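You operate a simulated robot arm through the tools that you are given. There is no shell and no other tool. Be economical: measure what you need, move in short steps, check, and stop when the job is done.

You run a simulated robot arm. Do the job below in one go: nothing can be reset, and whatever is moved stays where it is left.

Task
One of the two blocks by the meter isn't drilled 9 mm deep; put it in the yellow tray.
Fine: zero the meter on its plate first, press it on both blocks, put it back.
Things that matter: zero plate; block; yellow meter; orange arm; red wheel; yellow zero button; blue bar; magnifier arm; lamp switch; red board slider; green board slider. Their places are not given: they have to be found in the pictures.

It is judged by the outcome, as a careful person would: the job done as asked, and still so three seconds after it is handed in. It fails if anything else is knocked over, pushed out of place, dropped, spilled or broken.

Robot
A 7-joint arm with a two-finger parallel gripper, fixed in place. Base frame: the origin is at the foot of the arm, x ahead of it, y to its left, z up; the work surface is at about z = 0. Units: mm, degrees, N and s.
With the tool pointing down near the work surface it reaches from about 240 to 620 mm from the base axis. Its first joint turns from -66.0 to 66.0 degrees. Payload 2.6 kg.
The TCP is the grasp point between the finger pads, 30 mm short of the fingertips. In the tool frame z runs along the fingers and y along their closing line. Largest opening 94 mm; finger width 28, thickness 10; the body of the gripper, 50 by 96 mm, starts 55 mm behind the TCP.
Orientation is that of the tool frame in the base frame, as a unit quaternion [x, y, z, w]. With the fingers straight down and closing along the base's y, the tool's x points along the base's -x, its y along +y and its z along -z.

Tools
- The arm moves only by the tool nudge_tool. Its arguments are lists of equal length, an entry for each row: "translation": the shift along the base's x, y, z in units of 50 mm (1.0 is 50 mm), a list of three; "rotation": the turn, a rotation vector about the base's x, y, z in units of 4 degrees (1.0 is 4 degrees), a list of three; "jaw": the closure in counts, from 0 (fully open) to 255 (shut). In form: {"translation": [[dx, dy, dz], ...], "rotation": [[ax, ay, az], ...], "jaw": [jaw, ...]}. A call has 1 to 20 rows; each row shifts and turns the commanded pose from where the row before left it. A call with a number of a shift or a turn outside -1 to 1 is refused whole. Each row takes 0.2 s and may step no farther than 50 mm and 8.6 degrees from the row before; otherwise, or with a gripper value out of range, the whole call is refused. Where a pose cannot be reached the arm comes as near as it can. A force on the tool above 70 N (or 10 N above the force at the start of the call, whichever is more), or a blocked arm, ends the call early, and 0.2 s more pass. Each finger travels about 72 mm/s and halts on what it meets, pressing with about 32 N; the grip force reading is that of the motor and also rises with nothing between the fingers. The clock runs only during rows and for 0.2 s after the last one: add rows that do not move to give the fingers time. The reply holds the time, the measured pose of the TCP, the force on the tool along the base axes, the opening and the grip force, in the units named above and with some noise.
- Cameras (640 x 400 px; columns grow to the right, rows downward): "scene" is fixed at [15.2, 431.6, 542.9]; the picture's right is [-0.88, -0.48, 0.00], its down [-0.37, 0.67, -0.64] and it looks along [0.31, -0.56, -0.77] (base axes); focal length 219 px, centre (320, 200). "wrist" rides on the gripper at [-37, 0, -58] in the tool frame; the picture's right is [0.00, -1.00, 0.00], its down [0.97, 0.00, -0.24] and it looks along [0.24, 0.00, 0.97] (tool axes); focal length 218 px, centre (320, 200).
- grab_frame(camera): a new picture of that camera. No time passes.
- point_at(camera, pixels): there is no depth. For up to 12 entries [column, row, z] of the newest picture of that camera ("zoom" is the newest enlarged one), the place [x, y] in the base frame at which the ray of that pixel passes the height z, good to about 3 mm. No time passes.
- inspect(camera, box): a new picture of the part [left, top, right, bottom] of that camera's present view, enlarged. No time passes.
- close_job(): hands the job in; it is judged then, once.

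Keep the steps short. Do not move on a guess: measure, check each grasp and each placing, and mend mistakes. In all there are 80 turns and 54 pictures (those below and enlarged ones count). Leave the gripper open and the arm clear of the work at the hand-in unless told otherwise, and finish with a single line.

The tools are called after "Request:" as name(argument=value, ...) on one line, values as JSON. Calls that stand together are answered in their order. nudge_tool: Moves the arm, as the interface text tells. Its arguments: {"type":"object","properties":{"translation":{"type":"array"},"rotation":{"type":"array"},"jaw":{"type":"array"}},"required":["translation","rotation","jaw"]} The other tools are called the same way: grab_frame (camera) takes a picture; point_at (camera, pixels) gives the place at which the rays of pixels pass given heights; inspect (camera, box) takes an enlarged picture of a part of a camera's view; close_job () hands the job in.

At the start:

```text
t: 0.0
tool_pos: [350.3, 30.8, 257.7]
tcp_rot: [0.001, 1.0, -0.001, 0.0]
contact_force: [0.1, 0.1, -0.2]
opening: 94.1
finger_force: 0.0
```

scene: 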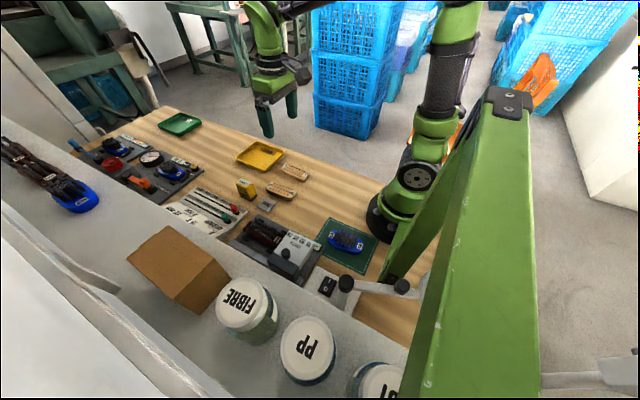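
wrist: 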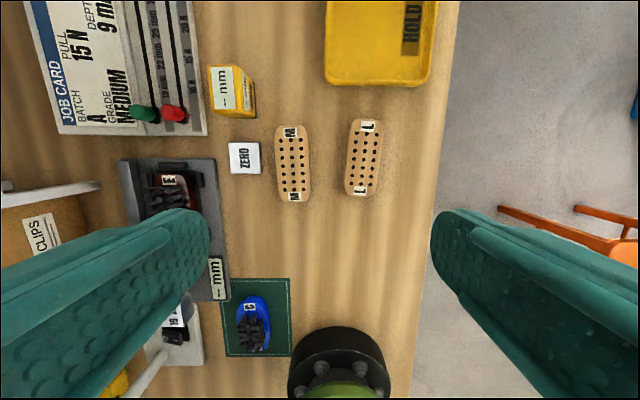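

I see the two drilled blocks at wrist (292,163) and (363,157), the zero plate (244,158), the yellow meter (232,92) and the yellow tray. I'll enlarge these to read the details.

Request:
inspect(camera="wrist", box=[190, 50, 400, 210])

Request:
inspect(camera="scene", box=[200, 130, 330, 220])

Request:
inspect(camera="wrist", box=[20, 0, 230, 140])

Request:
point_at(camera="wrist", pixels=[[208, 67, 0], [257, 117, 0], [230, 143, 0], [260, 173, 0], [292, 126, 15], [294, 201, 15], [277, 163, 15], [310, 163, 15], [366, 120, 15], [360, 194, 15], [325, 85, 0], [430, 85, 0]])

```text
2.50 times, centred on (295, 130) of wrist
```

zoom: 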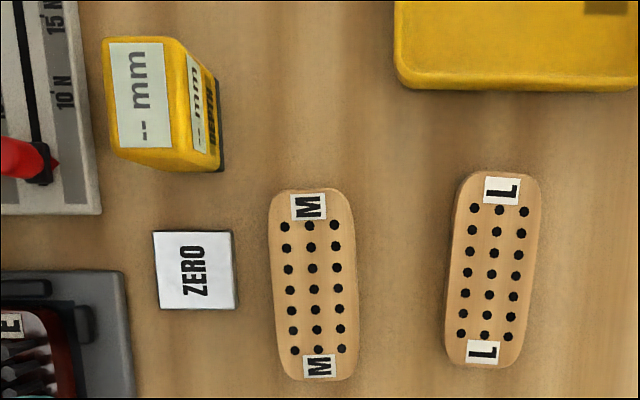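

```text
4.44 times, centred on (265, 175) of scene
```

zoom: 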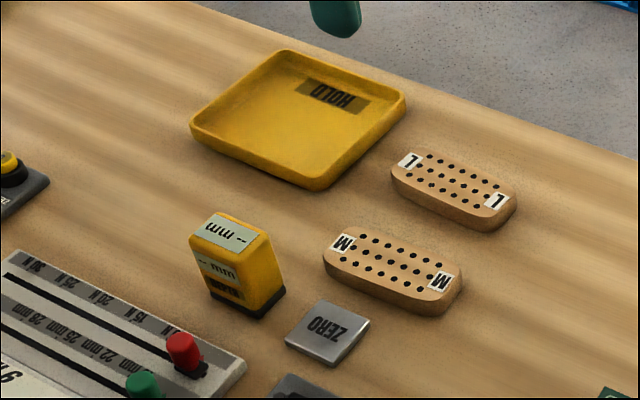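

```text
2.86 times, centred on (125, 70) of wrist
```

zoom: 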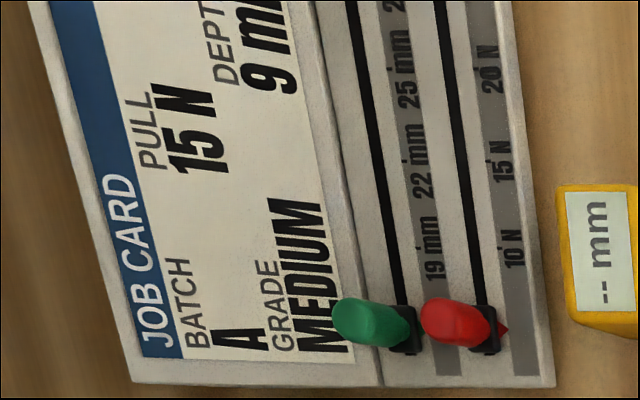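

```text
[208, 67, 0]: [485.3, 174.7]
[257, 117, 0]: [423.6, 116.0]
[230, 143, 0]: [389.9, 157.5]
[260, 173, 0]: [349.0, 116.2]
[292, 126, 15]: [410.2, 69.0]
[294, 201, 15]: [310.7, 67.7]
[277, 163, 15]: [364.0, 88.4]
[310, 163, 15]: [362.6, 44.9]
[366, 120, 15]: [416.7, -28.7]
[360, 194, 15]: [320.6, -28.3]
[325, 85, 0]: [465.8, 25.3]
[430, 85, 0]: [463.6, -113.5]
```

Now the far station on the left of the scene picture (orange arm, wheel, buttons), and the meter's own labels.

Request:
inspect(camera="scene", box=[70, 120, 230, 220])

Request:
inspect(camera="scene", box=[225, 168, 289, 213])

Request:
inspect(camera="wrist", box=[200, 55, 270, 125])

```text
4.00 times, centred on (150, 170) of scene
```

zoom: 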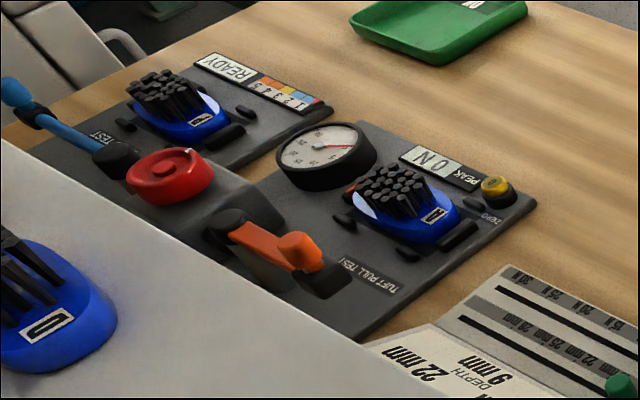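

```text
8.89 times, centred on (257, 190) of scene
```

zoom: 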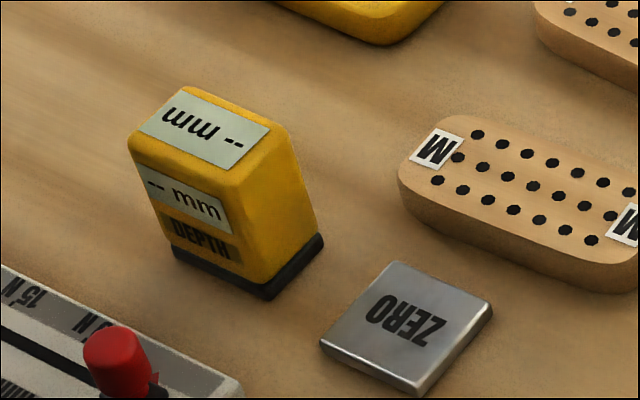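

```text
5.71 times, centred on (235, 90) of wrist
```

zoom: 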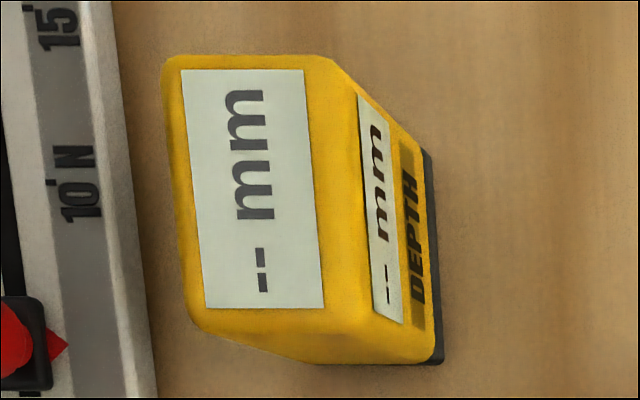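

The yellow button belongs to the pull tester, so the meter should be zeroed by pressing it on the plate. Next I locate the meter's base and top from the current zoom, at several candidate heights.

Request:
point_at(camera="zoom", pixels=[[440, 364, 0], [428, 150, 0], [165, 65, 60], [335, 58, 60], [200, 330, 60], [365, 325, 60], [165, 65, 75], [335, 58, 75], [200, 330, 75], [365, 325, 75]])

Request:
inspect(camera="scene", box=[225, 168, 289, 213])

```text
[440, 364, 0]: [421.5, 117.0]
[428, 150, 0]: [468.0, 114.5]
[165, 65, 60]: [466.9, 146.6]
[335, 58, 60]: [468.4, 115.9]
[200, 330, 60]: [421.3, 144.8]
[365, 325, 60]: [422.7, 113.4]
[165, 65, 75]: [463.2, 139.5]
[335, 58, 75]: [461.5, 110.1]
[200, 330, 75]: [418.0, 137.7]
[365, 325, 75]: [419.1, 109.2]
```

```text
8.89 times, centred on (257, 190) of scene
```

zoom: 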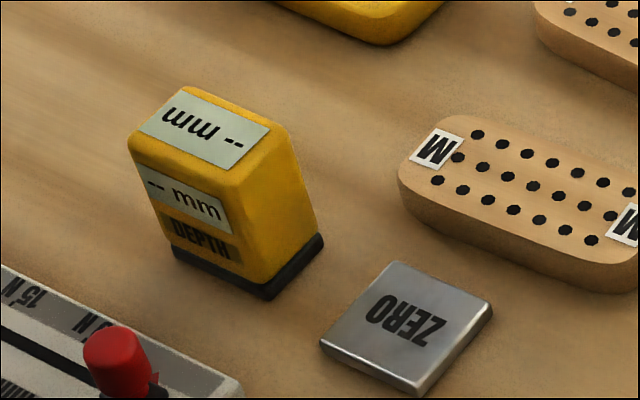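

A height of about 60 mm makes the top line up with the base. I check this, the plate and the blocks from the scene zoom.

Request:
point_at(camera="zoom", pixels=[[175, 250, 0], [270, 298, 0], [323, 240, 0], [128, 140, 60], [285, 128, 60], [182, 85, 60], [225, 185, 60], [320, 345, 5], [413, 388, 5], [492, 306, 5], [397, 262, 5], [400, 165, 15]])

Request:
inspect(camera="scene", box=[260, 155, 324, 215])

```text
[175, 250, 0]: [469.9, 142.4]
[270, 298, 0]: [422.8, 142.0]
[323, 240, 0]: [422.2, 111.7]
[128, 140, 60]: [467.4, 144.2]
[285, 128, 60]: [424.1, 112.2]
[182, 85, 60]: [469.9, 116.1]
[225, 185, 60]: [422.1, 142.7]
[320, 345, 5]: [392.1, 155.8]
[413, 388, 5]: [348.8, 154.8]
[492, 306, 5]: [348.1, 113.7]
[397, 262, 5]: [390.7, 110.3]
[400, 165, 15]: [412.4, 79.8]
```

```text
6.67 times, centred on (292, 185) of scene
```

zoom: 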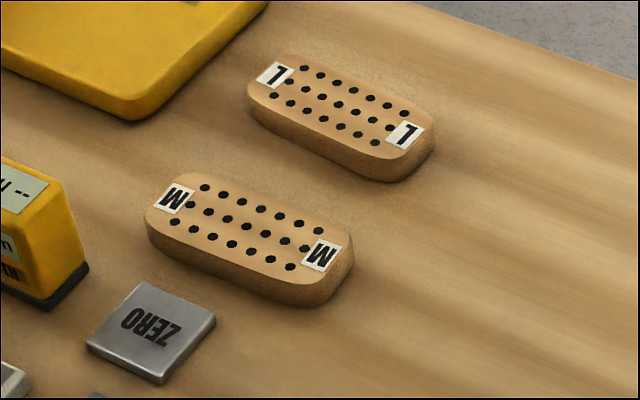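

Now I find the block heights and centres by matching the tag and hole positions in both cameras.

Request:
point_at(camera="zoom", pixels=[[174, 198, 10], [174, 198, 20], [174, 198, 30], [322, 256, 10], [322, 256, 20], [322, 256, 30], [275, 74, 15], [275, 74, 25], [405, 134, 15], [405, 134, 25]])

Request:
inspect(camera="wrist", box=[230, 100, 400, 206])

```text
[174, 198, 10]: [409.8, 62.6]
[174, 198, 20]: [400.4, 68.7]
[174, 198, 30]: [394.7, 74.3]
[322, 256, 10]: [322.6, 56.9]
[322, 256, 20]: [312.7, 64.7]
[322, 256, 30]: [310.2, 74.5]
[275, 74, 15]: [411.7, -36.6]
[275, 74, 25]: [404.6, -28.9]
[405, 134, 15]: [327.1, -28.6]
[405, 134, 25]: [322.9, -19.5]
```

```text
3.76 times, centred on (315, 153) of wrist
```

zoom: 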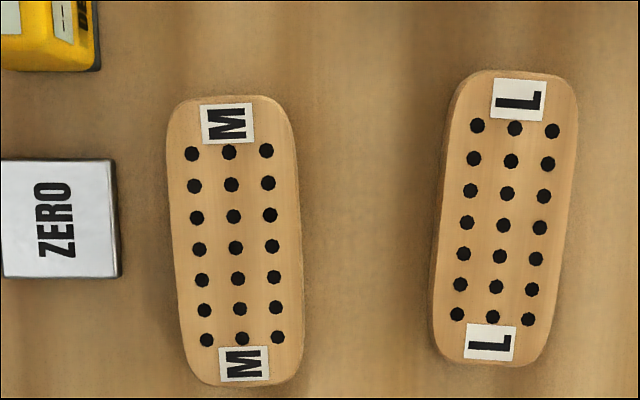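

Request:
point_at(camera="zoom", pixels=[[227, 124, 18], [243, 364, 18], [235, 248, 18], [198, 248, 18], [273, 247, 18], [172, 248, 18], [298, 246, 18], [518, 99, 18], [490, 343, 18], [502, 224, 18], [436, 224, 18], [568, 224, 18]])

```text
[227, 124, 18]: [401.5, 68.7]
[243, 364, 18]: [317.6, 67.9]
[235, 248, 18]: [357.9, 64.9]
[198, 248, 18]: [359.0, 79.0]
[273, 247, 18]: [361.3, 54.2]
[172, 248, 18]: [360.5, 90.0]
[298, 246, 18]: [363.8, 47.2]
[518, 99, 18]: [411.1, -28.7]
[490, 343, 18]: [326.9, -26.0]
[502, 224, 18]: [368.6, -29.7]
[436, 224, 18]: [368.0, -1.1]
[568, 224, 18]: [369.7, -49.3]
```

The meter is 47 by 30 mm with its top at z≈60, centred near (445.5, 129). The plate centre is near (370, 134), M near (359, 67) and L near (369, −28), with block tops at about z 18. I'll move above the meter with the jaws at about 57 mm, because the board is close by, and then look.

Request:
nudge_tool(translation=[[0.634, 0.654, 0], [0.634, 0.654, 0], [0.634, 0.654, 0], [0, 0, -0.8], [0, 0, -0.8], [0, 0, 0]], rotation=[[0, 0, 0], [0, 0, 0], [0, 0, 0], [0, 0, 0], [0, 0, 0], [0, 0, 0]], jaw=[100, 100, 100, 100, 100, 100])

Request:
grab_frame(camera="wrist")

```text
t: 1.4
tool_pos: [442.4, 129.1, 175.6]
tcp_rot: [0.0, 1.0, 0.0, -0.001]
contact_force: [-0.2, -0.1, -0.2]
opening: 57.1
finger_force: 0.0
```

```text
42 pictures are left
```

wrist: 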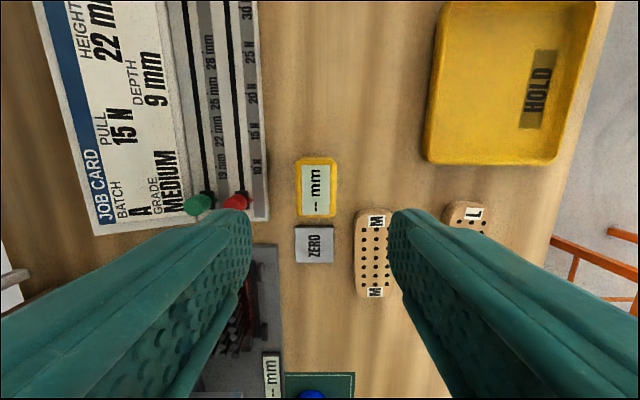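

The meter is at pixel (317,188). I measure its top corners, the board edge and the red knob for clearance.

Request:
point_at(camera="wrist", pixels=[[298, 158, 60], [337, 158, 60], [298, 217, 60], [337, 217, 60], [268, 218, 5], [262, 120, 5], [250, 202, 20], [296, 227, 5], [334, 227, 5], [296, 263, 5], [334, 263, 5], [318, 188, 60]])

```text
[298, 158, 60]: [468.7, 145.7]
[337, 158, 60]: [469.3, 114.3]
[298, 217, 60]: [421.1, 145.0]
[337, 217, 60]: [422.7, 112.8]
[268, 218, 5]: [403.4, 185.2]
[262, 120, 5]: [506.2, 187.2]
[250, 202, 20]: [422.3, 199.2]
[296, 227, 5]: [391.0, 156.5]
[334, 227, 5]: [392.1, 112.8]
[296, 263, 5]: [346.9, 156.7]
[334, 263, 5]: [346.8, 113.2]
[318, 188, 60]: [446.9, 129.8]
```

There is clearance: the board edge is at y 185 and the finger reaches y 168. I descend to just above the meter and read the pose.

Request:
nudge_tool(translation=[[0, 0, -0.8], [0, 0, -0.7], [0, 0, 0]], rotation=[[0, 0, 0], [0, 0, 0], [0, 0, 0]], jaw=[100, 100, 100])

```text
t: 2.2
tool_pos: [443.6, 128.0, 101.2]
tcp_rot: [0.0, 1.0, 0.0, 0.0]
contact_force: [-0.1, 0.2, 0.4]
opening: 57.3
finger_force: 0.1
```

Pose is about (443.6, 128, 101). I correct by +2 mm in x and +1 mm in y, go down to TCP z≈45 and close on the meter.

Request:
nudge_tool(translation=[[0.04, 0.03, -0.6], [0, 0, -0.5], [0, 0, 0], [0, 0, 0], [0, 0, 0], [0, 0, 0]], rotation=[[0, 0, 0], [0, 0, 0], [0, 0, 0], [0, 0, 0], [0, 0, 0], [0, 0, 0]], jaw=[100, 100, 100, 255, 255, 255])

Request:
grab_frame(camera="wrist")

```text
t: 3.6
tool_pos: [445.8, 130.3, 45.1]
tcp_rot: [0.0, 1.0, 0.0, -0.001]
contact_force: [0.1, 0.5, 0.1]
opening: 38.2
finger_force: 32.0
```

```text
41 pictures are left
```

wrist: 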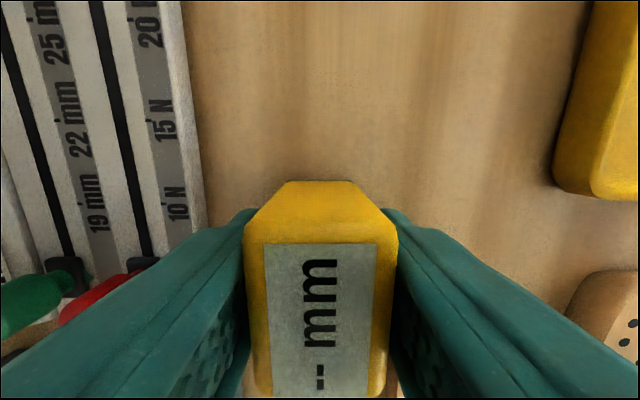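

It is gripped: opening steady at 38 mm, 32 N. I lift 30 mm, move over the plate and lower to a few mm above it.

Request:
nudge_tool(translation=[[0, 0, 0.6], [-0.76, 0.05, 0], [-0.76, 0.05, 0], [0, 0, 0], [0, 0, -0.4], [0, 0, 0]], rotation=[[0, 0, 0], [0, 0, 0], [0, 0, 0], [0, 0, 0], [0, 0, 0], [0, 0, 0]], jaw=[255, 255, 255, 255, 255, 255])

Request:
grab_frame(camera="wrist")

Request:
inspect(camera="scene", box=[225, 160, 305, 220])

```text
t: 5.0
tool_pos: [371.5, 133.7, 57.3]
tcp_rot: [0.0, 1.0, 0.0, -0.001]
contact_force: [0.6, 1.0, -1.4]
opening: 37.8
finger_force: 32.1
```

```text
40 pictures are left
```

wrist: 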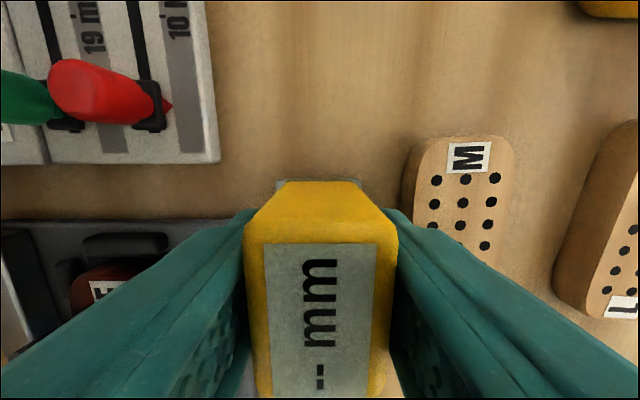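

```text
6.67 times, centred on (265, 190) of scene
```

zoom: 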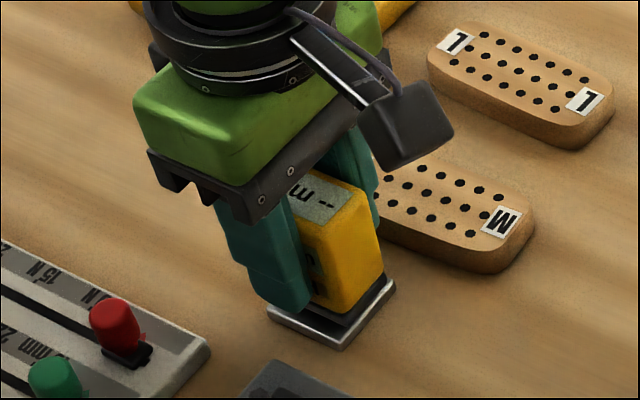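

The meter sits squarely over the plate. I lower it gently in 2 mm steps, watching the force.

Request:
nudge_tool(translation=[[0, 0, -0.05], [0, 0, -0.04], [0, 0, -0.04], [0, 0, 0]], rotation=[[0, 0, 0], [0, 0, 0], [0, 0, 0], [0, 0, 0]], jaw=[255, 255, 255, 255])

Request:
inspect(camera="wrist", box=[220, 170, 420, 400])

```text
t: 6.0
tool_pos: [371.6, 135.8, 51.6]
tcp_rot: [-0.001, 1.0, 0.002, 0.001]
contact_force: [-4.5, -3.7, 24.3]
opening: 38.2
finger_force: 31.4
```

```text
1.74 times, centred on (320, 285) of wrist
```

zoom: 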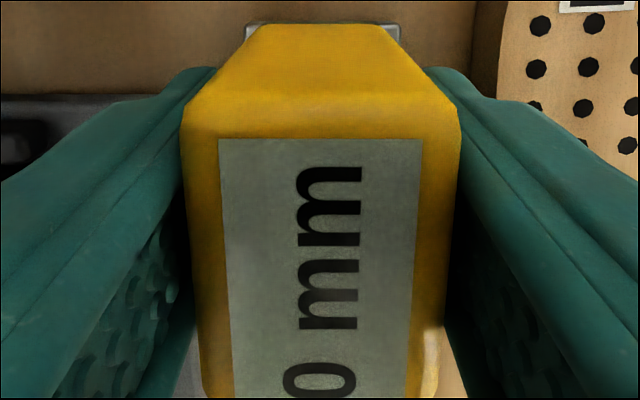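

Force is 24 N and the display shows "…0 mm". I check the full reading in the scene view.

Request:
inspect(camera="scene", box=[240, 180, 290, 212])

Request:
grab_frame(camera="wrist")

```text
12.50 times, centred on (265, 196) of scene
```

zoom: 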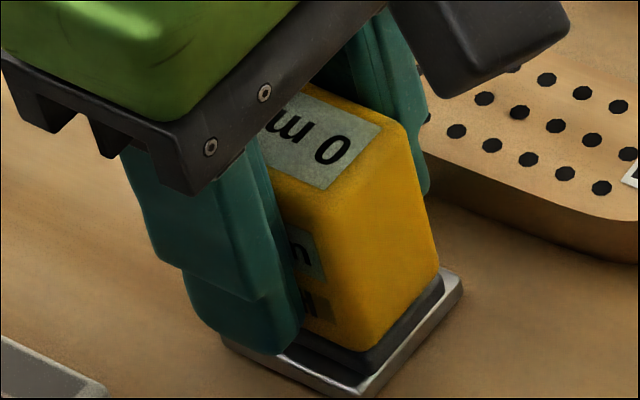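

```text
36 pictures are left
```

wrist: 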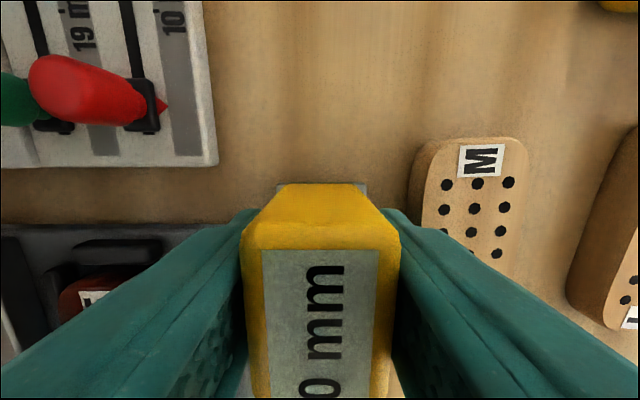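

The meter reads "0 mm", so it is zeroed. I lift and move over block M near (359, 66.5), staying high, and check the alignment.

Request:
nudge_tool(translation=[[0, 0, 0.4], [0, 0, 0.4], [-0.1, -0.68, 0], [-0.11, -0.68, 0], [0, 0, 0], [0, 0, 0]], rotation=[[0, 0, 0], [0, 0, 0], [0, 0, 0], [0, 0, 0], [0, 0, 0], [0, 0, 0]], jaw=[255, 255, 255, 255, 255, 255])

Request:
grab_frame(camera="wrist")

Request:
inspect(camera="scene", box=[240, 155, 320, 215])

```text
t: 7.4
tool_pos: [359.5, 67.6, 91.9]
tcp_rot: [0.0, 1.0, 0.0, 0.0]
contact_force: [0.2, 0.9, -1.8]
opening: 37.8
finger_force: 31.5
```

```text
35 pictures are left
```

wrist: 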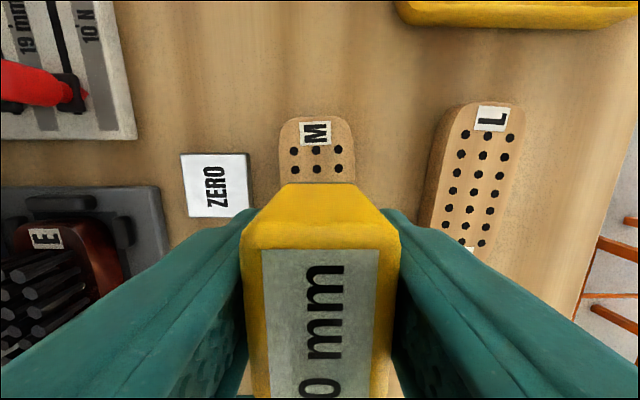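

```text
6.67 times, centred on (280, 185) of scene
```

zoom: 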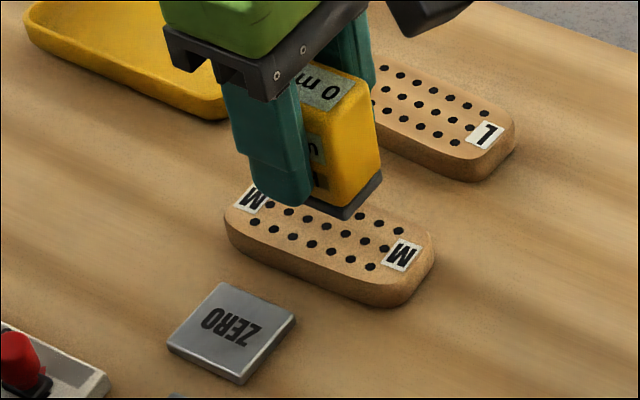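

Aligned to within a couple of mm. I descend to just above M, with contact expected at TCP z≈63–65.

Request:
nudge_tool(translation=[[0, 0, -0.2], [0, 0, -0.2], [0, 0, -0.04], [0, 0, 0]], rotation=[[0, 0, 0], [0, 0, 0], [0, 0, 0], [0, 0, 0]], jaw=[255, 255, 255, 255])

```text
t: 8.4
tool_pos: [358.2, 67.6, 68.6]
tcp_rot: [0.0, 1.0, 0.0, 0.0]
contact_force: [0.4, 1.1, -1.7]
opening: 37.9
finger_force: 32.0
```

No contact yet. I continue in 1.5 mm steps.

Request:
nudge_tool(translation=[[0, 0, -0.03], [0, 0, -0.03], [0, 0, 0]], rotation=[[0, 0, 0], [0, 0, 0], [0, 0, 0]], jaw=[255, 255, 255])

```text
t: 9.2
tool_pos: [360.6, 68.3, 65.7]
tcp_rot: [-0.001, 1.0, 0.0, 0.0]
contact_force: [0.5, 0.7, -2.0]
opening: 38.0
finger_force: 32.6
```

Request:
nudge_tool(translation=[[0, 0, -0.03], [0, 0, -0.03], [0, 0, 0]], rotation=[[0, 0, 0], [0, 0, 0], [0, 0, 0]], jaw=[255, 255, 255])

Request:
grab_frame(camera="wrist")

```text
t: 10.0
tool_pos: [359.7, 67.5, 61.3]
tcp_rot: [0.0, 1.0, 0.0, 0.001]
contact_force: [-0.3, -0.3, -2.1]
opening: 38.0
finger_force: 32.3
```

```text
33 pictures are left
```

wrist: 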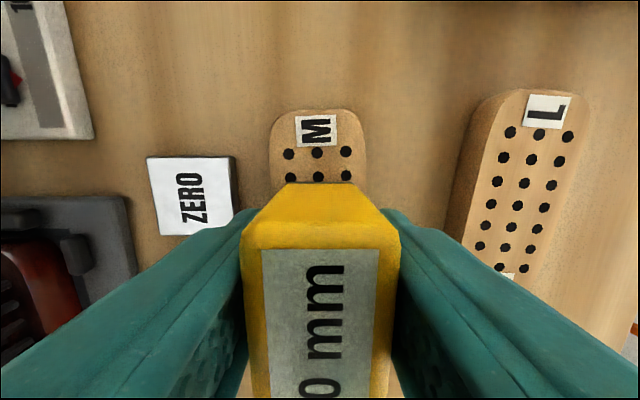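

Still no contact at z≈61. I go down further in small steps.

Request:
nudge_tool(translation=[[0, 0, -0.03], [0, 0, -0.03], [0, 0, 0]], rotation=[[0, 0, 0], [0, 0, 0], [0, 0, 0]], jaw=[255, 255, 255])

Request:
grab_frame(camera="wrist")

```text
t: 10.8
tool_pos: [361.3, 67.8, 61.0]
tcp_rot: [-0.001, 1.0, 0.0, 0.002]
contact_force: [-2.6, -1.2, 25.2]
opening: 38.0
finger_force: 31.8
```

```text
32 pictures are left
```

wrist: 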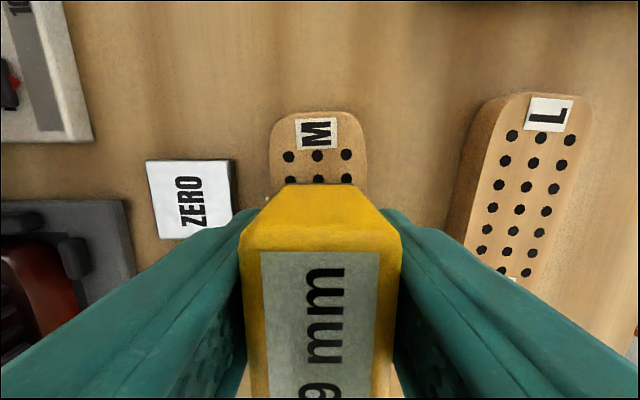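

Contact is 25 N and the display changed to what looks like "9 mm". I check it closely in both views.

Request:
inspect(camera="scene", box=[255, 160, 305, 192])

Request:
inspect(camera="wrist", box=[260, 330, 380, 400])

```text
12.50 times, centred on (280, 176) of scene
```

zoom: 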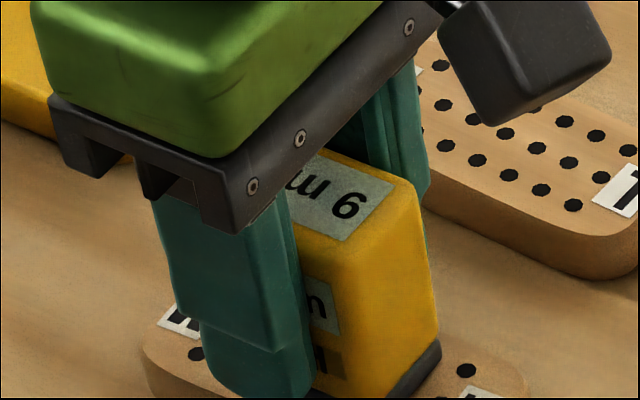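

```text
5.33 times, centred on (320, 365) of wrist
```

zoom: 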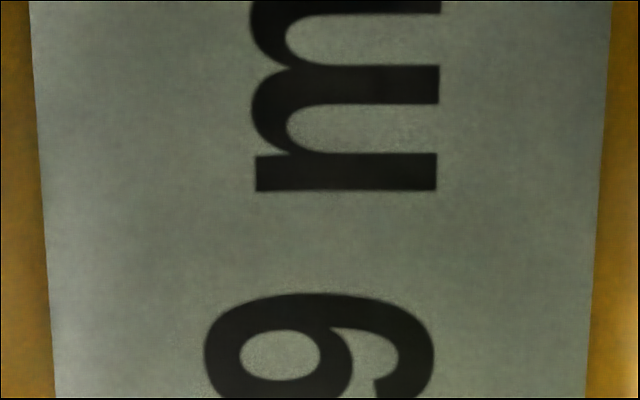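

M reads 9 mm. Now I measure block L's centre hole and edges from this closer view before going there.

Request:
point_at(camera="wrist", pixels=[[519, 209, 16], [540, 137, 16], [500, 271, 16], [492, 206, 16], [547, 211, 16], [317, 154, 16], [548, 114, 16]])

Request:
nudge_tool(translation=[[0, 0, 0.4], [0, 0, 0.3], [0.1, -0.65, 0], [0.05, -0.65, 0], [0.05, -0.6, 0], [0, 0, 0], [0, 0, 0]], rotation=[[0, 0, 0], [0, 0, 0], [0, 0, 0], [0, 0, 0], [0, 0, 0], [0, 0, 0], [0, 0, 0]], jaw=[255, 255, 255, 255, 255, 255, 255])

Request:
grab_frame(camera="wrist")

Request:
inspect(camera="scene", box=[250, 140, 330, 200])

```text
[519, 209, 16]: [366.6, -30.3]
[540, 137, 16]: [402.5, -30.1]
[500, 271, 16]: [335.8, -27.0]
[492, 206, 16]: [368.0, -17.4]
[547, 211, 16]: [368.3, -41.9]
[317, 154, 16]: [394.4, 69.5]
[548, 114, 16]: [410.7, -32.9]
```

```text
t: 12.4
tool_pos: [371.2, -28.5, 91.1]
tcp_rot: [0.0, 1.0, 0.0, 0.0]
contact_force: [-0.1, -0.4, -1.1]
opening: 38.0
finger_force: 31.7
```

```text
29 pictures are left
```

wrist: 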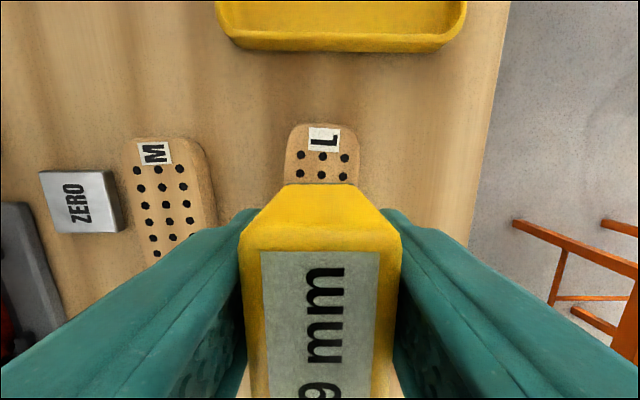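

```text
6.67 times, centred on (290, 170) of scene
```

zoom: 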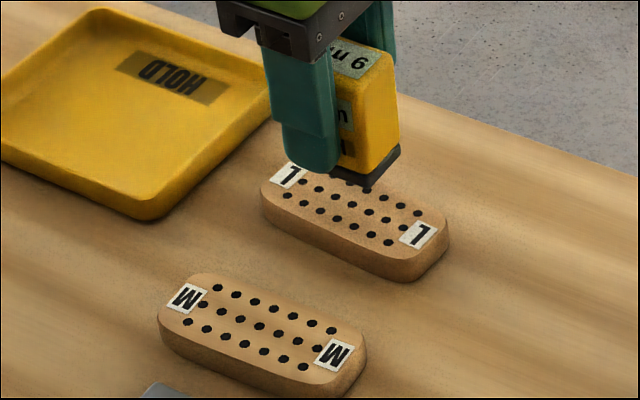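

L is well lined up under the meter: the block centre is about (368, −29) and the TCP is about (370, −28.5). I descend to just above, then press.

Request:
nudge_tool(translation=[[-0.03, -0.01, -0.2], [0, 0, -0.2], [0, 0, -0.2], [0, 0, -0.03], [0, 0, -0.03], [0, 0, 0]], rotation=[[0, 0, 0], [0, 0, 0], [0, 0, 0], [0, 0, 0], [0, 0, 0], [0, 0, 0]], jaw=[255, 255, 255, 255, 255, 255])

```text
t: 13.8
tool_pos: [369.9, -27.7, 61.5]
tcp_rot: [0.0, 1.0, 0.001, 0.001]
contact_force: [-2.7, 1.2, 9.2]
opening: 38.2
finger_force: 32.1
```

Light contact at 9 N. I press about 1.5–2 mm more and read the display.

Request:
nudge_tool(translation=[[0, 0, -0.035], [0, 0, 0]], rotation=[[0, 0, 0], [0, 0, 0]], jaw=[255, 255])

Request:
inspect(camera="wrist", box=[240, 250, 400, 400])

Request:
inspect(camera="scene", box=[270, 140, 320, 172])

```text
t: 14.4
tool_pos: [370.4, -28.5, 59.9]
tcp_rot: [0.0, 1.0, 0.0, 0.002]
contact_force: [-5.0, 0.6, 23.9]
opening: 38.2
finger_force: 31.8
```

```text
2.67 times, centred on (320, 325) of wrist
```

zoom: 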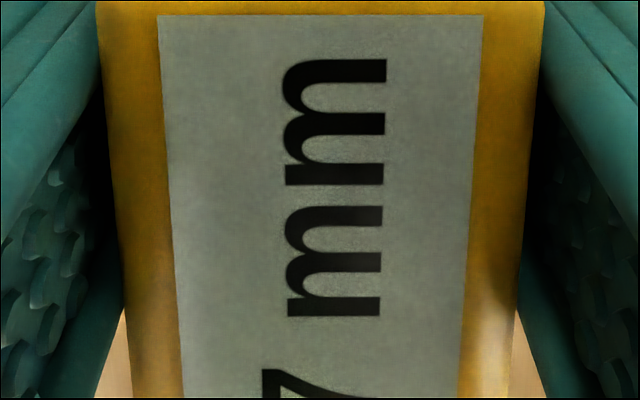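

```text
12.50 times, centred on (295, 156) of scene
```

zoom: 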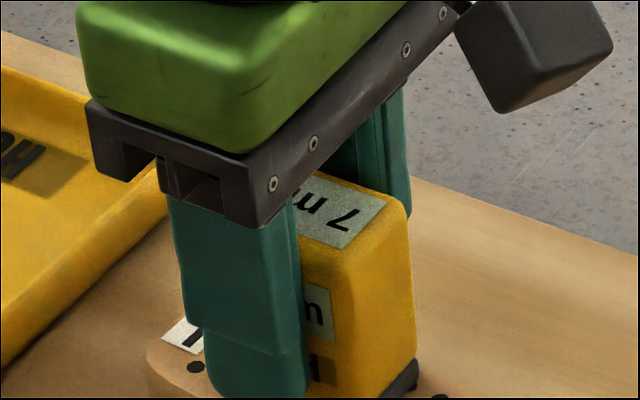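

L reads 7 mm, so L is the wrong one. First I return the meter to its original spot: lift 50 mm, reverse the accumulated offset (+78, +158.5), and lower to near the table.

Request:
nudge_tool(translation=[[0, 0, 0.5], [0, 0, 0.5], [0.39, 0.7925, 0], [0.39, 0.7925, 0], [0.39, 0.7925, 0], [0.39, 0.7925, 0], [0, 0, 0], [0, 0, -0.5], [0, 0, -0.5], [0, 0, 0]], rotation=[[0, 0, 0], [0, 0, 0], [0, 0, 0], [0, 0, 0], [0, 0, 0], [0, 0, 0], [0, 0, 0], [0, 0, 0], [0, 0, 0], [0, 0, 0]], jaw=[255, 255, 255, 255, 255, 255, 255, 255, 255, 255])

Request:
inspect(camera="scene", box=[210, 140, 330, 220])

```text
t: 16.6
tool_pos: [447.0, 132.4, 56.8]
tcp_rot: [-0.001, 1.0, 0.0, 0.0]
contact_force: [-0.3, 0.2, -1.1]
opening: 38.1
finger_force: 32.0
```

```text
5.00 times, centred on (270, 180) of scene
```

zoom: 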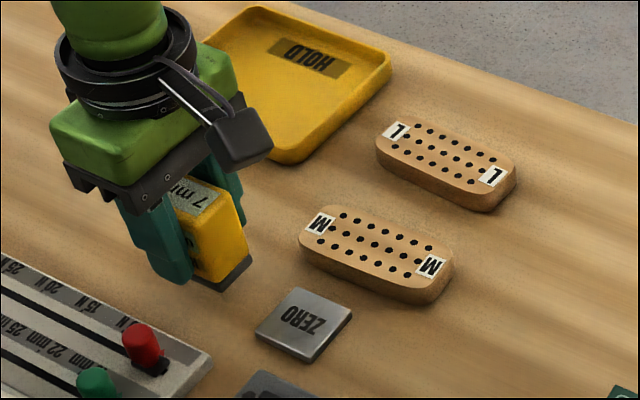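

It's over its spot. I lower to the table in small steps.

Request:
nudge_tool(translation=[[0, 0, -0.14], [0, 0, -0.06], [0, 0, -0.03], [0, 0, 0]], rotation=[[0, 0, 0], [0, 0, 0], [0, 0, 0], [0, 0, 0]], jaw=[255, 255, 255, 255])

```text
t: 17.6
tool_pos: [447.0, 130.3, 46.0]
tcp_rot: [0.001, 1.0, 0.001, 0.0]
contact_force: [0.8, 1.2, -2.5]
opening: 38.0
finger_force: 31.9
```

Request:
nudge_tool(translation=[[0, 0, -0.02], [0, 0, 0]], rotation=[[0, 0, 0], [0, 0, 0]], jaw=[255, 255])

```text
t: 18.2
tool_pos: [446.7, 131.2, 45.7]
tcp_rot: [0.0, 1.0, 0.001, -0.001]
contact_force: [0.7, -0.7, -1.6]
opening: 38.1
finger_force: 31.7
```

No contact yet; another small step.

Request:
nudge_tool(translation=[[0, 0, -0.02], [0, 0, 0]], rotation=[[0, 0, 0], [0, 0, 0]], jaw=[255, 255])

```text
t: 18.8
tool_pos: [447.3, 130.3, 44.8]
tcp_rot: [0.0, 1.0, 0.0, 0.0]
contact_force: [-0.1, 0.0, -1.8]
opening: 38.0
finger_force: 32.0
```

Request:
nudge_tool(translation=[[0, 0, -0.02], [0, 0, 0]], rotation=[[0, 0, 0], [0, 0, 0]], jaw=[255, 255])

```text
t: 19.4
tool_pos: [447.6, 129.8, 43.4]
tcp_rot: [0.0, 1.0, 0.0, 0.0]
contact_force: [0.6, 0.7, -1.0]
opening: 38.3
finger_force: 32.2
```

Request:
nudge_tool(translation=[[0, 0, -0.02], [0, 0, 0]], rotation=[[0, 0, 0], [0, 0, 0]], jaw=[255, 255])

Request:
inspect(camera="scene", box=[225, 168, 275, 204])

```text
t: 20.0
tool_pos: [447.0, 130.8, 43.9]
tcp_rot: [0.0, 1.0, 0.0, 0.0]
contact_force: [-0.2, 0.0, -1.4]
opening: 38.1
finger_force: 32.1
```

```text
11.11 times, centred on (250, 186) of scene
```

zoom: 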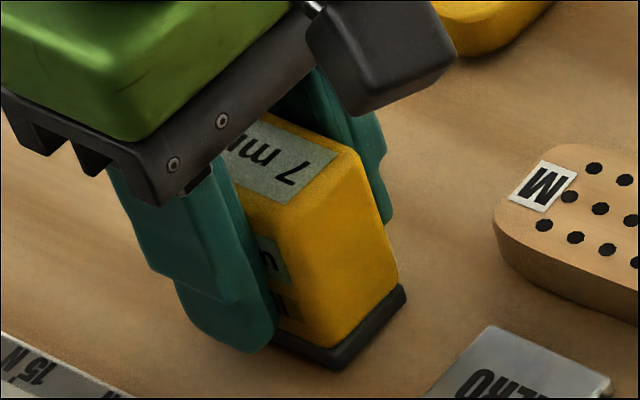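

The base corner is at scene pixel (251.4, 201.1), identical to the start. I take one more mm to feel the table.

Request:
nudge_tool(translation=[[0, 0, -0.02], [0, 0, 0]], rotation=[[0, 0, 0], [0, 0, 0]], jaw=[255, 255])

```text
t: 20.6
tool_pos: [447.3, 130.5, 43.3]
tcp_rot: [0.0, 1.0, 0.0, 0.0]
contact_force: [0.4, -0.3, -2.8]
opening: 38.1
finger_force: 31.9
```

Request:
nudge_tool(translation=[[0, 0, -0.02], [0, 0, 0]], rotation=[[0, 0, 0], [0, 0, 0]], jaw=[255, 255])

```text
t: 21.2
tool_pos: [447.1, 129.9, 41.4]
tcp_rot: [0.0, 1.0, 0.001, 0.001]
contact_force: [-2.0, -2.3, 4.2]
opening: 38.2
finger_force: 32.3
```

Contact at +4 N, about 6 N above the hanging weight: the meter is on the table. I open to about 57 mm, wait, then rise.

Request:
nudge_tool(translation=[[0, 0, 0], [0, 0, 0], [0, 0, 0.5], [0, 0, 0.9], [0, 0, 0.9], [0, 0, 0]], rotation=[[0, 0, 0], [0, 0, 0], [0, 0, 0], [0, 0, 0], [0, 0, 0], [0, 0, 0]], jaw=[100, 100, 100, 100, 100, 100])

Request:
grab_frame(camera="wrist")

Request:
inspect(camera="scene", box=[210, 130, 330, 220])

```text
t: 22.6
tool_pos: [447.1, 129.7, 158.5]
tcp_rot: [0.0, 1.0, 0.001, 0.0]
contact_force: [0.7, 0.9, -0.4]
opening: 57.3
finger_force: 0.0
```

```text
23 pictures are left
```

wrist: 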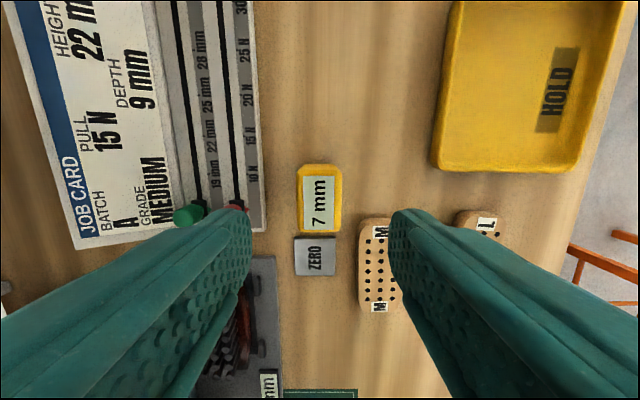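

```text
4.44 times, centred on (270, 175) of scene
```

zoom: 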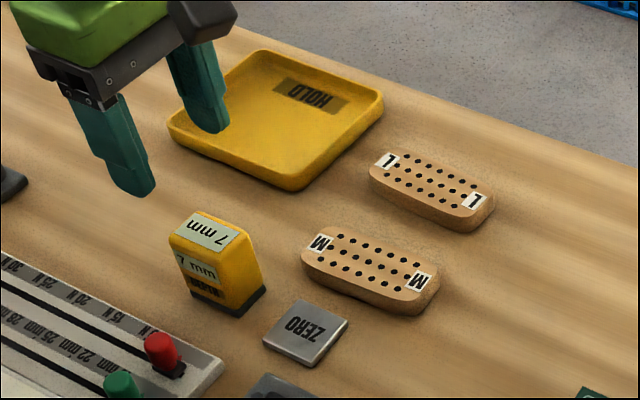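

The meter is back and standing, reading 7 mm. Now I measure the tray rim.

Request:
point_at(camera="zoom", pixels=[[170, 125, 18], [292, 182, 18], [383, 97, 18], [258, 50, 18], [292, 190, 0], [215, 120, 3], [290, 160, 3], [345, 112, 3]])

Request:
point_at(camera="wrist", pixels=[[434, 165, 18], [572, 170, 18], [450, 5, 18], [433, 165, 0], [572, 172, 0], [450, 5, 0], [634, 5, 18]])

```text
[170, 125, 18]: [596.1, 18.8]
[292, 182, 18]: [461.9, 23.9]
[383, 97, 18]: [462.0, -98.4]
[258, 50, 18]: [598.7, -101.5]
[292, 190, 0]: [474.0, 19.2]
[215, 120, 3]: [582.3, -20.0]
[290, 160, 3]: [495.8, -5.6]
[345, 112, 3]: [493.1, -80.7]
```

```text
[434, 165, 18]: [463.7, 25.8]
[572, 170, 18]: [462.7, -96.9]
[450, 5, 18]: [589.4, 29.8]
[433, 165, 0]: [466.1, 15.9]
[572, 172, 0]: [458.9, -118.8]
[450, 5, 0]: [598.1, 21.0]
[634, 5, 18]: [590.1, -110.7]
```

The tray spans x 462–598 and y −99 to 23, with its centre near (530, −38). L fits lengthwise along x. I move above L with the jaws at about 70 mm, turn −2.5° to match it, and look.

Request:
nudge_tool(translation=[[-0.39, -0.7925, 0], [-0.39, -0.7925, 0], [-0.39, -0.7925, 0], [-0.39, -0.7925, 0], [0, 0, -0.6], [0, 0, 0]], rotation=[[0, 0, 0], [0, 0, 0], [0, 0, 0], [0, 0, -0.3], [0, 0, -0.3], [0, 0, 0]], jaw=[100, 100, 65, 65, 65, 65])

Request:
grab_frame(camera="wrist")

```text
t: 24.0
tool_pos: [368.4, -28.3, 128.5]
tcp_rot: [0.021, 1.0, -0.001, 0.0]
contact_force: [0.0, -0.1, -0.5]
opening: 69.9
finger_force: 0.1
```

```text
21 pictures are left
```

wrist: 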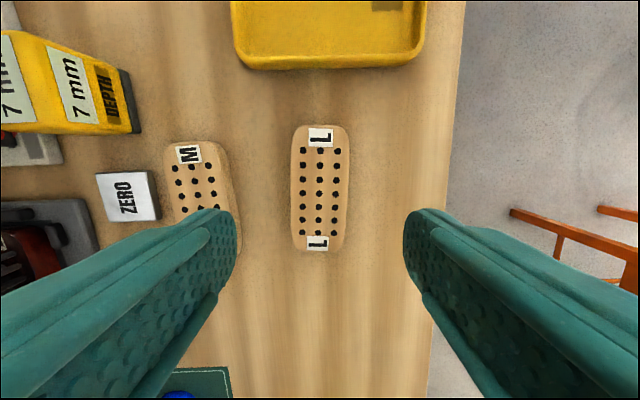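

L lies straight between the fingers. I check its centre, then descend.

Request:
point_at(camera="wrist", pixels=[[319, 193, 16], [320, 137, 16], [317, 242, 16], [291, 190, 16], [348, 190, 16], [320, 125, 16], [318, 251, 16]])

Request:
nudge_tool(translation=[[0, 0, -0.8], [0, 0, -0.6], [0, 0, 0]], rotation=[[0, 0, -0.2], [0, 0, 0], [0, 0, 0]], jaw=[65, 65, 65])

```text
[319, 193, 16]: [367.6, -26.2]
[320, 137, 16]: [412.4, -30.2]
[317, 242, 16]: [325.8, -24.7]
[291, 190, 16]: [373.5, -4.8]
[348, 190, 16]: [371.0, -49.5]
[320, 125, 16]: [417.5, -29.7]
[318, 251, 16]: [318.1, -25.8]
```

```text
t: 24.8
tool_pos: [368.6, -28.3, 56.2]
tcp_rot: [0.027, 1.0, 0.0, 0.0]
contact_force: [0.4, 0.2, 0.7]
opening: 69.8
finger_force: 0.0
```

I go down to TCP z≈35 (tips about 5 mm above the table) and close.

Request:
nudge_tool(translation=[[0, 0, -0.25], [0, 0, -0.16], [0, 0, 0], [0, 0, 0], [0, 0, 0], [0, 0, 0]], rotation=[[0, 0, 0], [0, 0, 0], [0, 0, 0], [0, 0, 0], [0, 0, 0], [0, 0, 0]], jaw=[65, 65, 65, 255, 255, 255])

Request:
grab_frame(camera="wrist")

```text
t: 26.2
tool_pos: [368.3, -27.3, 36.1]
tcp_rot: [0.028, 1.0, 0.0, -0.001]
contact_force: [0.1, 0.1, 0.7]
opening: 44.7
finger_force: 32.0
```

```text
20 pictures are left
```

wrist: 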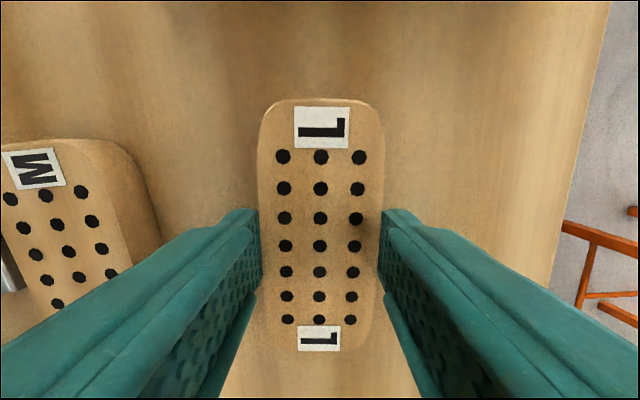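

L is firmly gripped at 44.7 mm and 32 N. I lift 60 mm and carry it over the tray centre, turning it back square.

Request:
nudge_tool(translation=[[0, 0, 0.6], [0, 0, 0.6], [0.81, -0.05, 0], [0.81, -0.05, 0], [0.81, -0.05, 0], [0.81, -0.05, 0], [0, 0, 0], [0, 0, 0]], rotation=[[0, 0, 0], [0, 0, 0], [0, 0, 0.2], [0, 0, 0.2], [0, 0, 0.2], [0, 0, 0.2], [0, 0, 0], [0, 0, 0]], jaw=[255, 255, 255, 255, 255, 255, 255, 255])

Request:
grab_frame(camera="wrist")

Request:
inspect(camera="scene", box=[210, 110, 330, 190])

```text
t: 28.0
tool_pos: [532.8, -37.2, 96.6]
tcp_rot: [0.0, 1.0, 0.0, 0.0]
contact_force: [-0.8, -0.1, -0.6]
opening: 44.8
finger_force: 32.0
```

```text
19 pictures are left
```

wrist: 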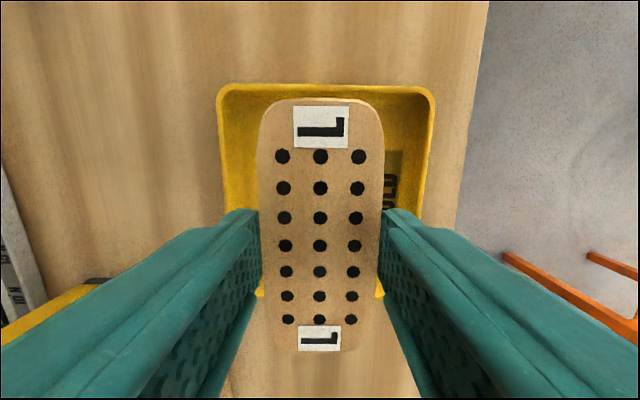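

```text
5.00 times, centred on (270, 150) of scene
```

zoom: 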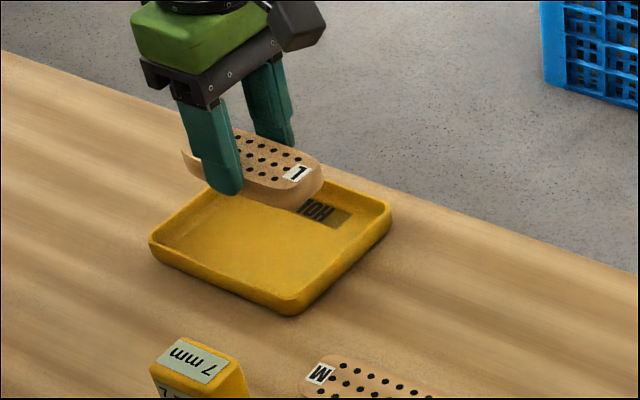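

I check the tray rim relative to the block from this view.

Request:
point_at(camera="wrist", pixels=[[218, 150, 18], [434, 150, 18], [320, 84, 18], [260, 296, 18], [379, 296, 18], [320, 98, 75], [320, 351, 75], [245, 110, 3], [412, 120, 3]])

```text
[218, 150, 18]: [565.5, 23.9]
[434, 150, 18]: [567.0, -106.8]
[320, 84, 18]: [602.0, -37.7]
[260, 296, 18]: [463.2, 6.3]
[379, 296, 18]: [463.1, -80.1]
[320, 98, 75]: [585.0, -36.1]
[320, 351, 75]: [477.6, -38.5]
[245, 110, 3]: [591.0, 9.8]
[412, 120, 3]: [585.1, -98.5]
```

The block is centred in the tray (x 478–585 within 463–601). I lower it.

Request:
nudge_tool(translation=[[0, 0, -0.4], [0, 0, -0.4], [0, 0, -0.2], [0, 0, 0]], rotation=[[0, 0, 0], [0, 0, 0], [0, 0, 0], [0, 0, 0]], jaw=[255, 255, 255, 255])

Request:
nudge_tool(translation=[[0, 0, -0.03], [0, 0, -0.03], [0, 0, 0]], rotation=[[0, 0, 0], [0, 0, 0], [0, 0, 0]], jaw=[255, 255, 255])

```text
t: 29.0
tool_pos: [531.3, -37.3, 46.8]
tcp_rot: [0.001, 1.0, 0.0, 0.001]
contact_force: [0.2, -0.1, -0.7]
opening: 44.8
finger_force: 32.3
```

```text
t: 29.8
tool_pos: [530.2, -38.5, 44.6]
tcp_rot: [0.0, 1.0, 0.0, 0.0]
contact_force: [-0.1, -0.2, -0.7]
opening: 45.0
finger_force: 32.2
```

No contact yet (weight only). Smaller steps on down.

Request:
nudge_tool(translation=[[0, 0, -0.02], [0, 0, -0.02], [0, 0, 0]], rotation=[[0, 0, 0], [0, 0, 0], [0, 0, 0]], jaw=[255, 255, 255])

Request:
inspect(camera="scene", box=[225, 120, 305, 175])

```text
t: 30.6
tool_pos: [529.8, -38.0, 41.2]
tcp_rot: [0.0, 1.0, 0.0, 0.0]
contact_force: [0.8, -0.2, -1.0]
opening: 44.8
finger_force: 32.0
```

```text
7.27 times, centred on (265, 148) of scene
```

zoom: 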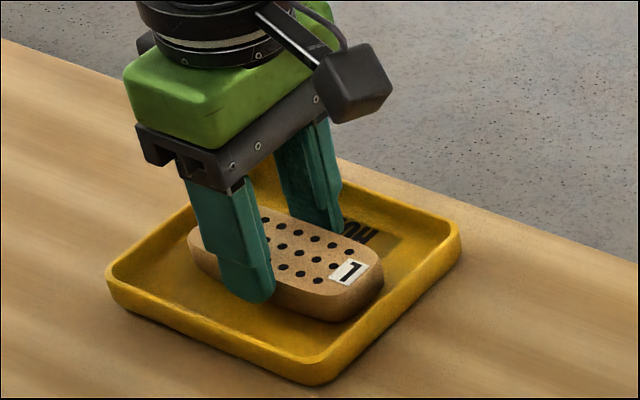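

The block is inside the rim, close to the floor. I continue.

Request:
nudge_tool(translation=[[0, 0, -0.02], [0, 0, 0]], rotation=[[0, 0, 0], [0, 0, 0]], jaw=[255, 255])

Request:
nudge_tool(translation=[[0, 0, -0.02], [0, 0, 0]], rotation=[[0, 0, 0], [0, 0, 0]], jaw=[255, 255])

```text
t: 31.2
tool_pos: [532.5, -37.3, 39.5]
tcp_rot: [0.0, 1.0, 0.0, -0.001]
contact_force: [0.4, 0.2, 0.1]
opening: 44.7
finger_force: 32.2
```

```text
t: 31.8
tool_pos: [531.2, -38.9, 39.4]
tcp_rot: [0.0, 1.0, 0.001, 0.001]
contact_force: [-3.7, -0.3, 10.2]
opening: 44.9
finger_force: 32.2
```

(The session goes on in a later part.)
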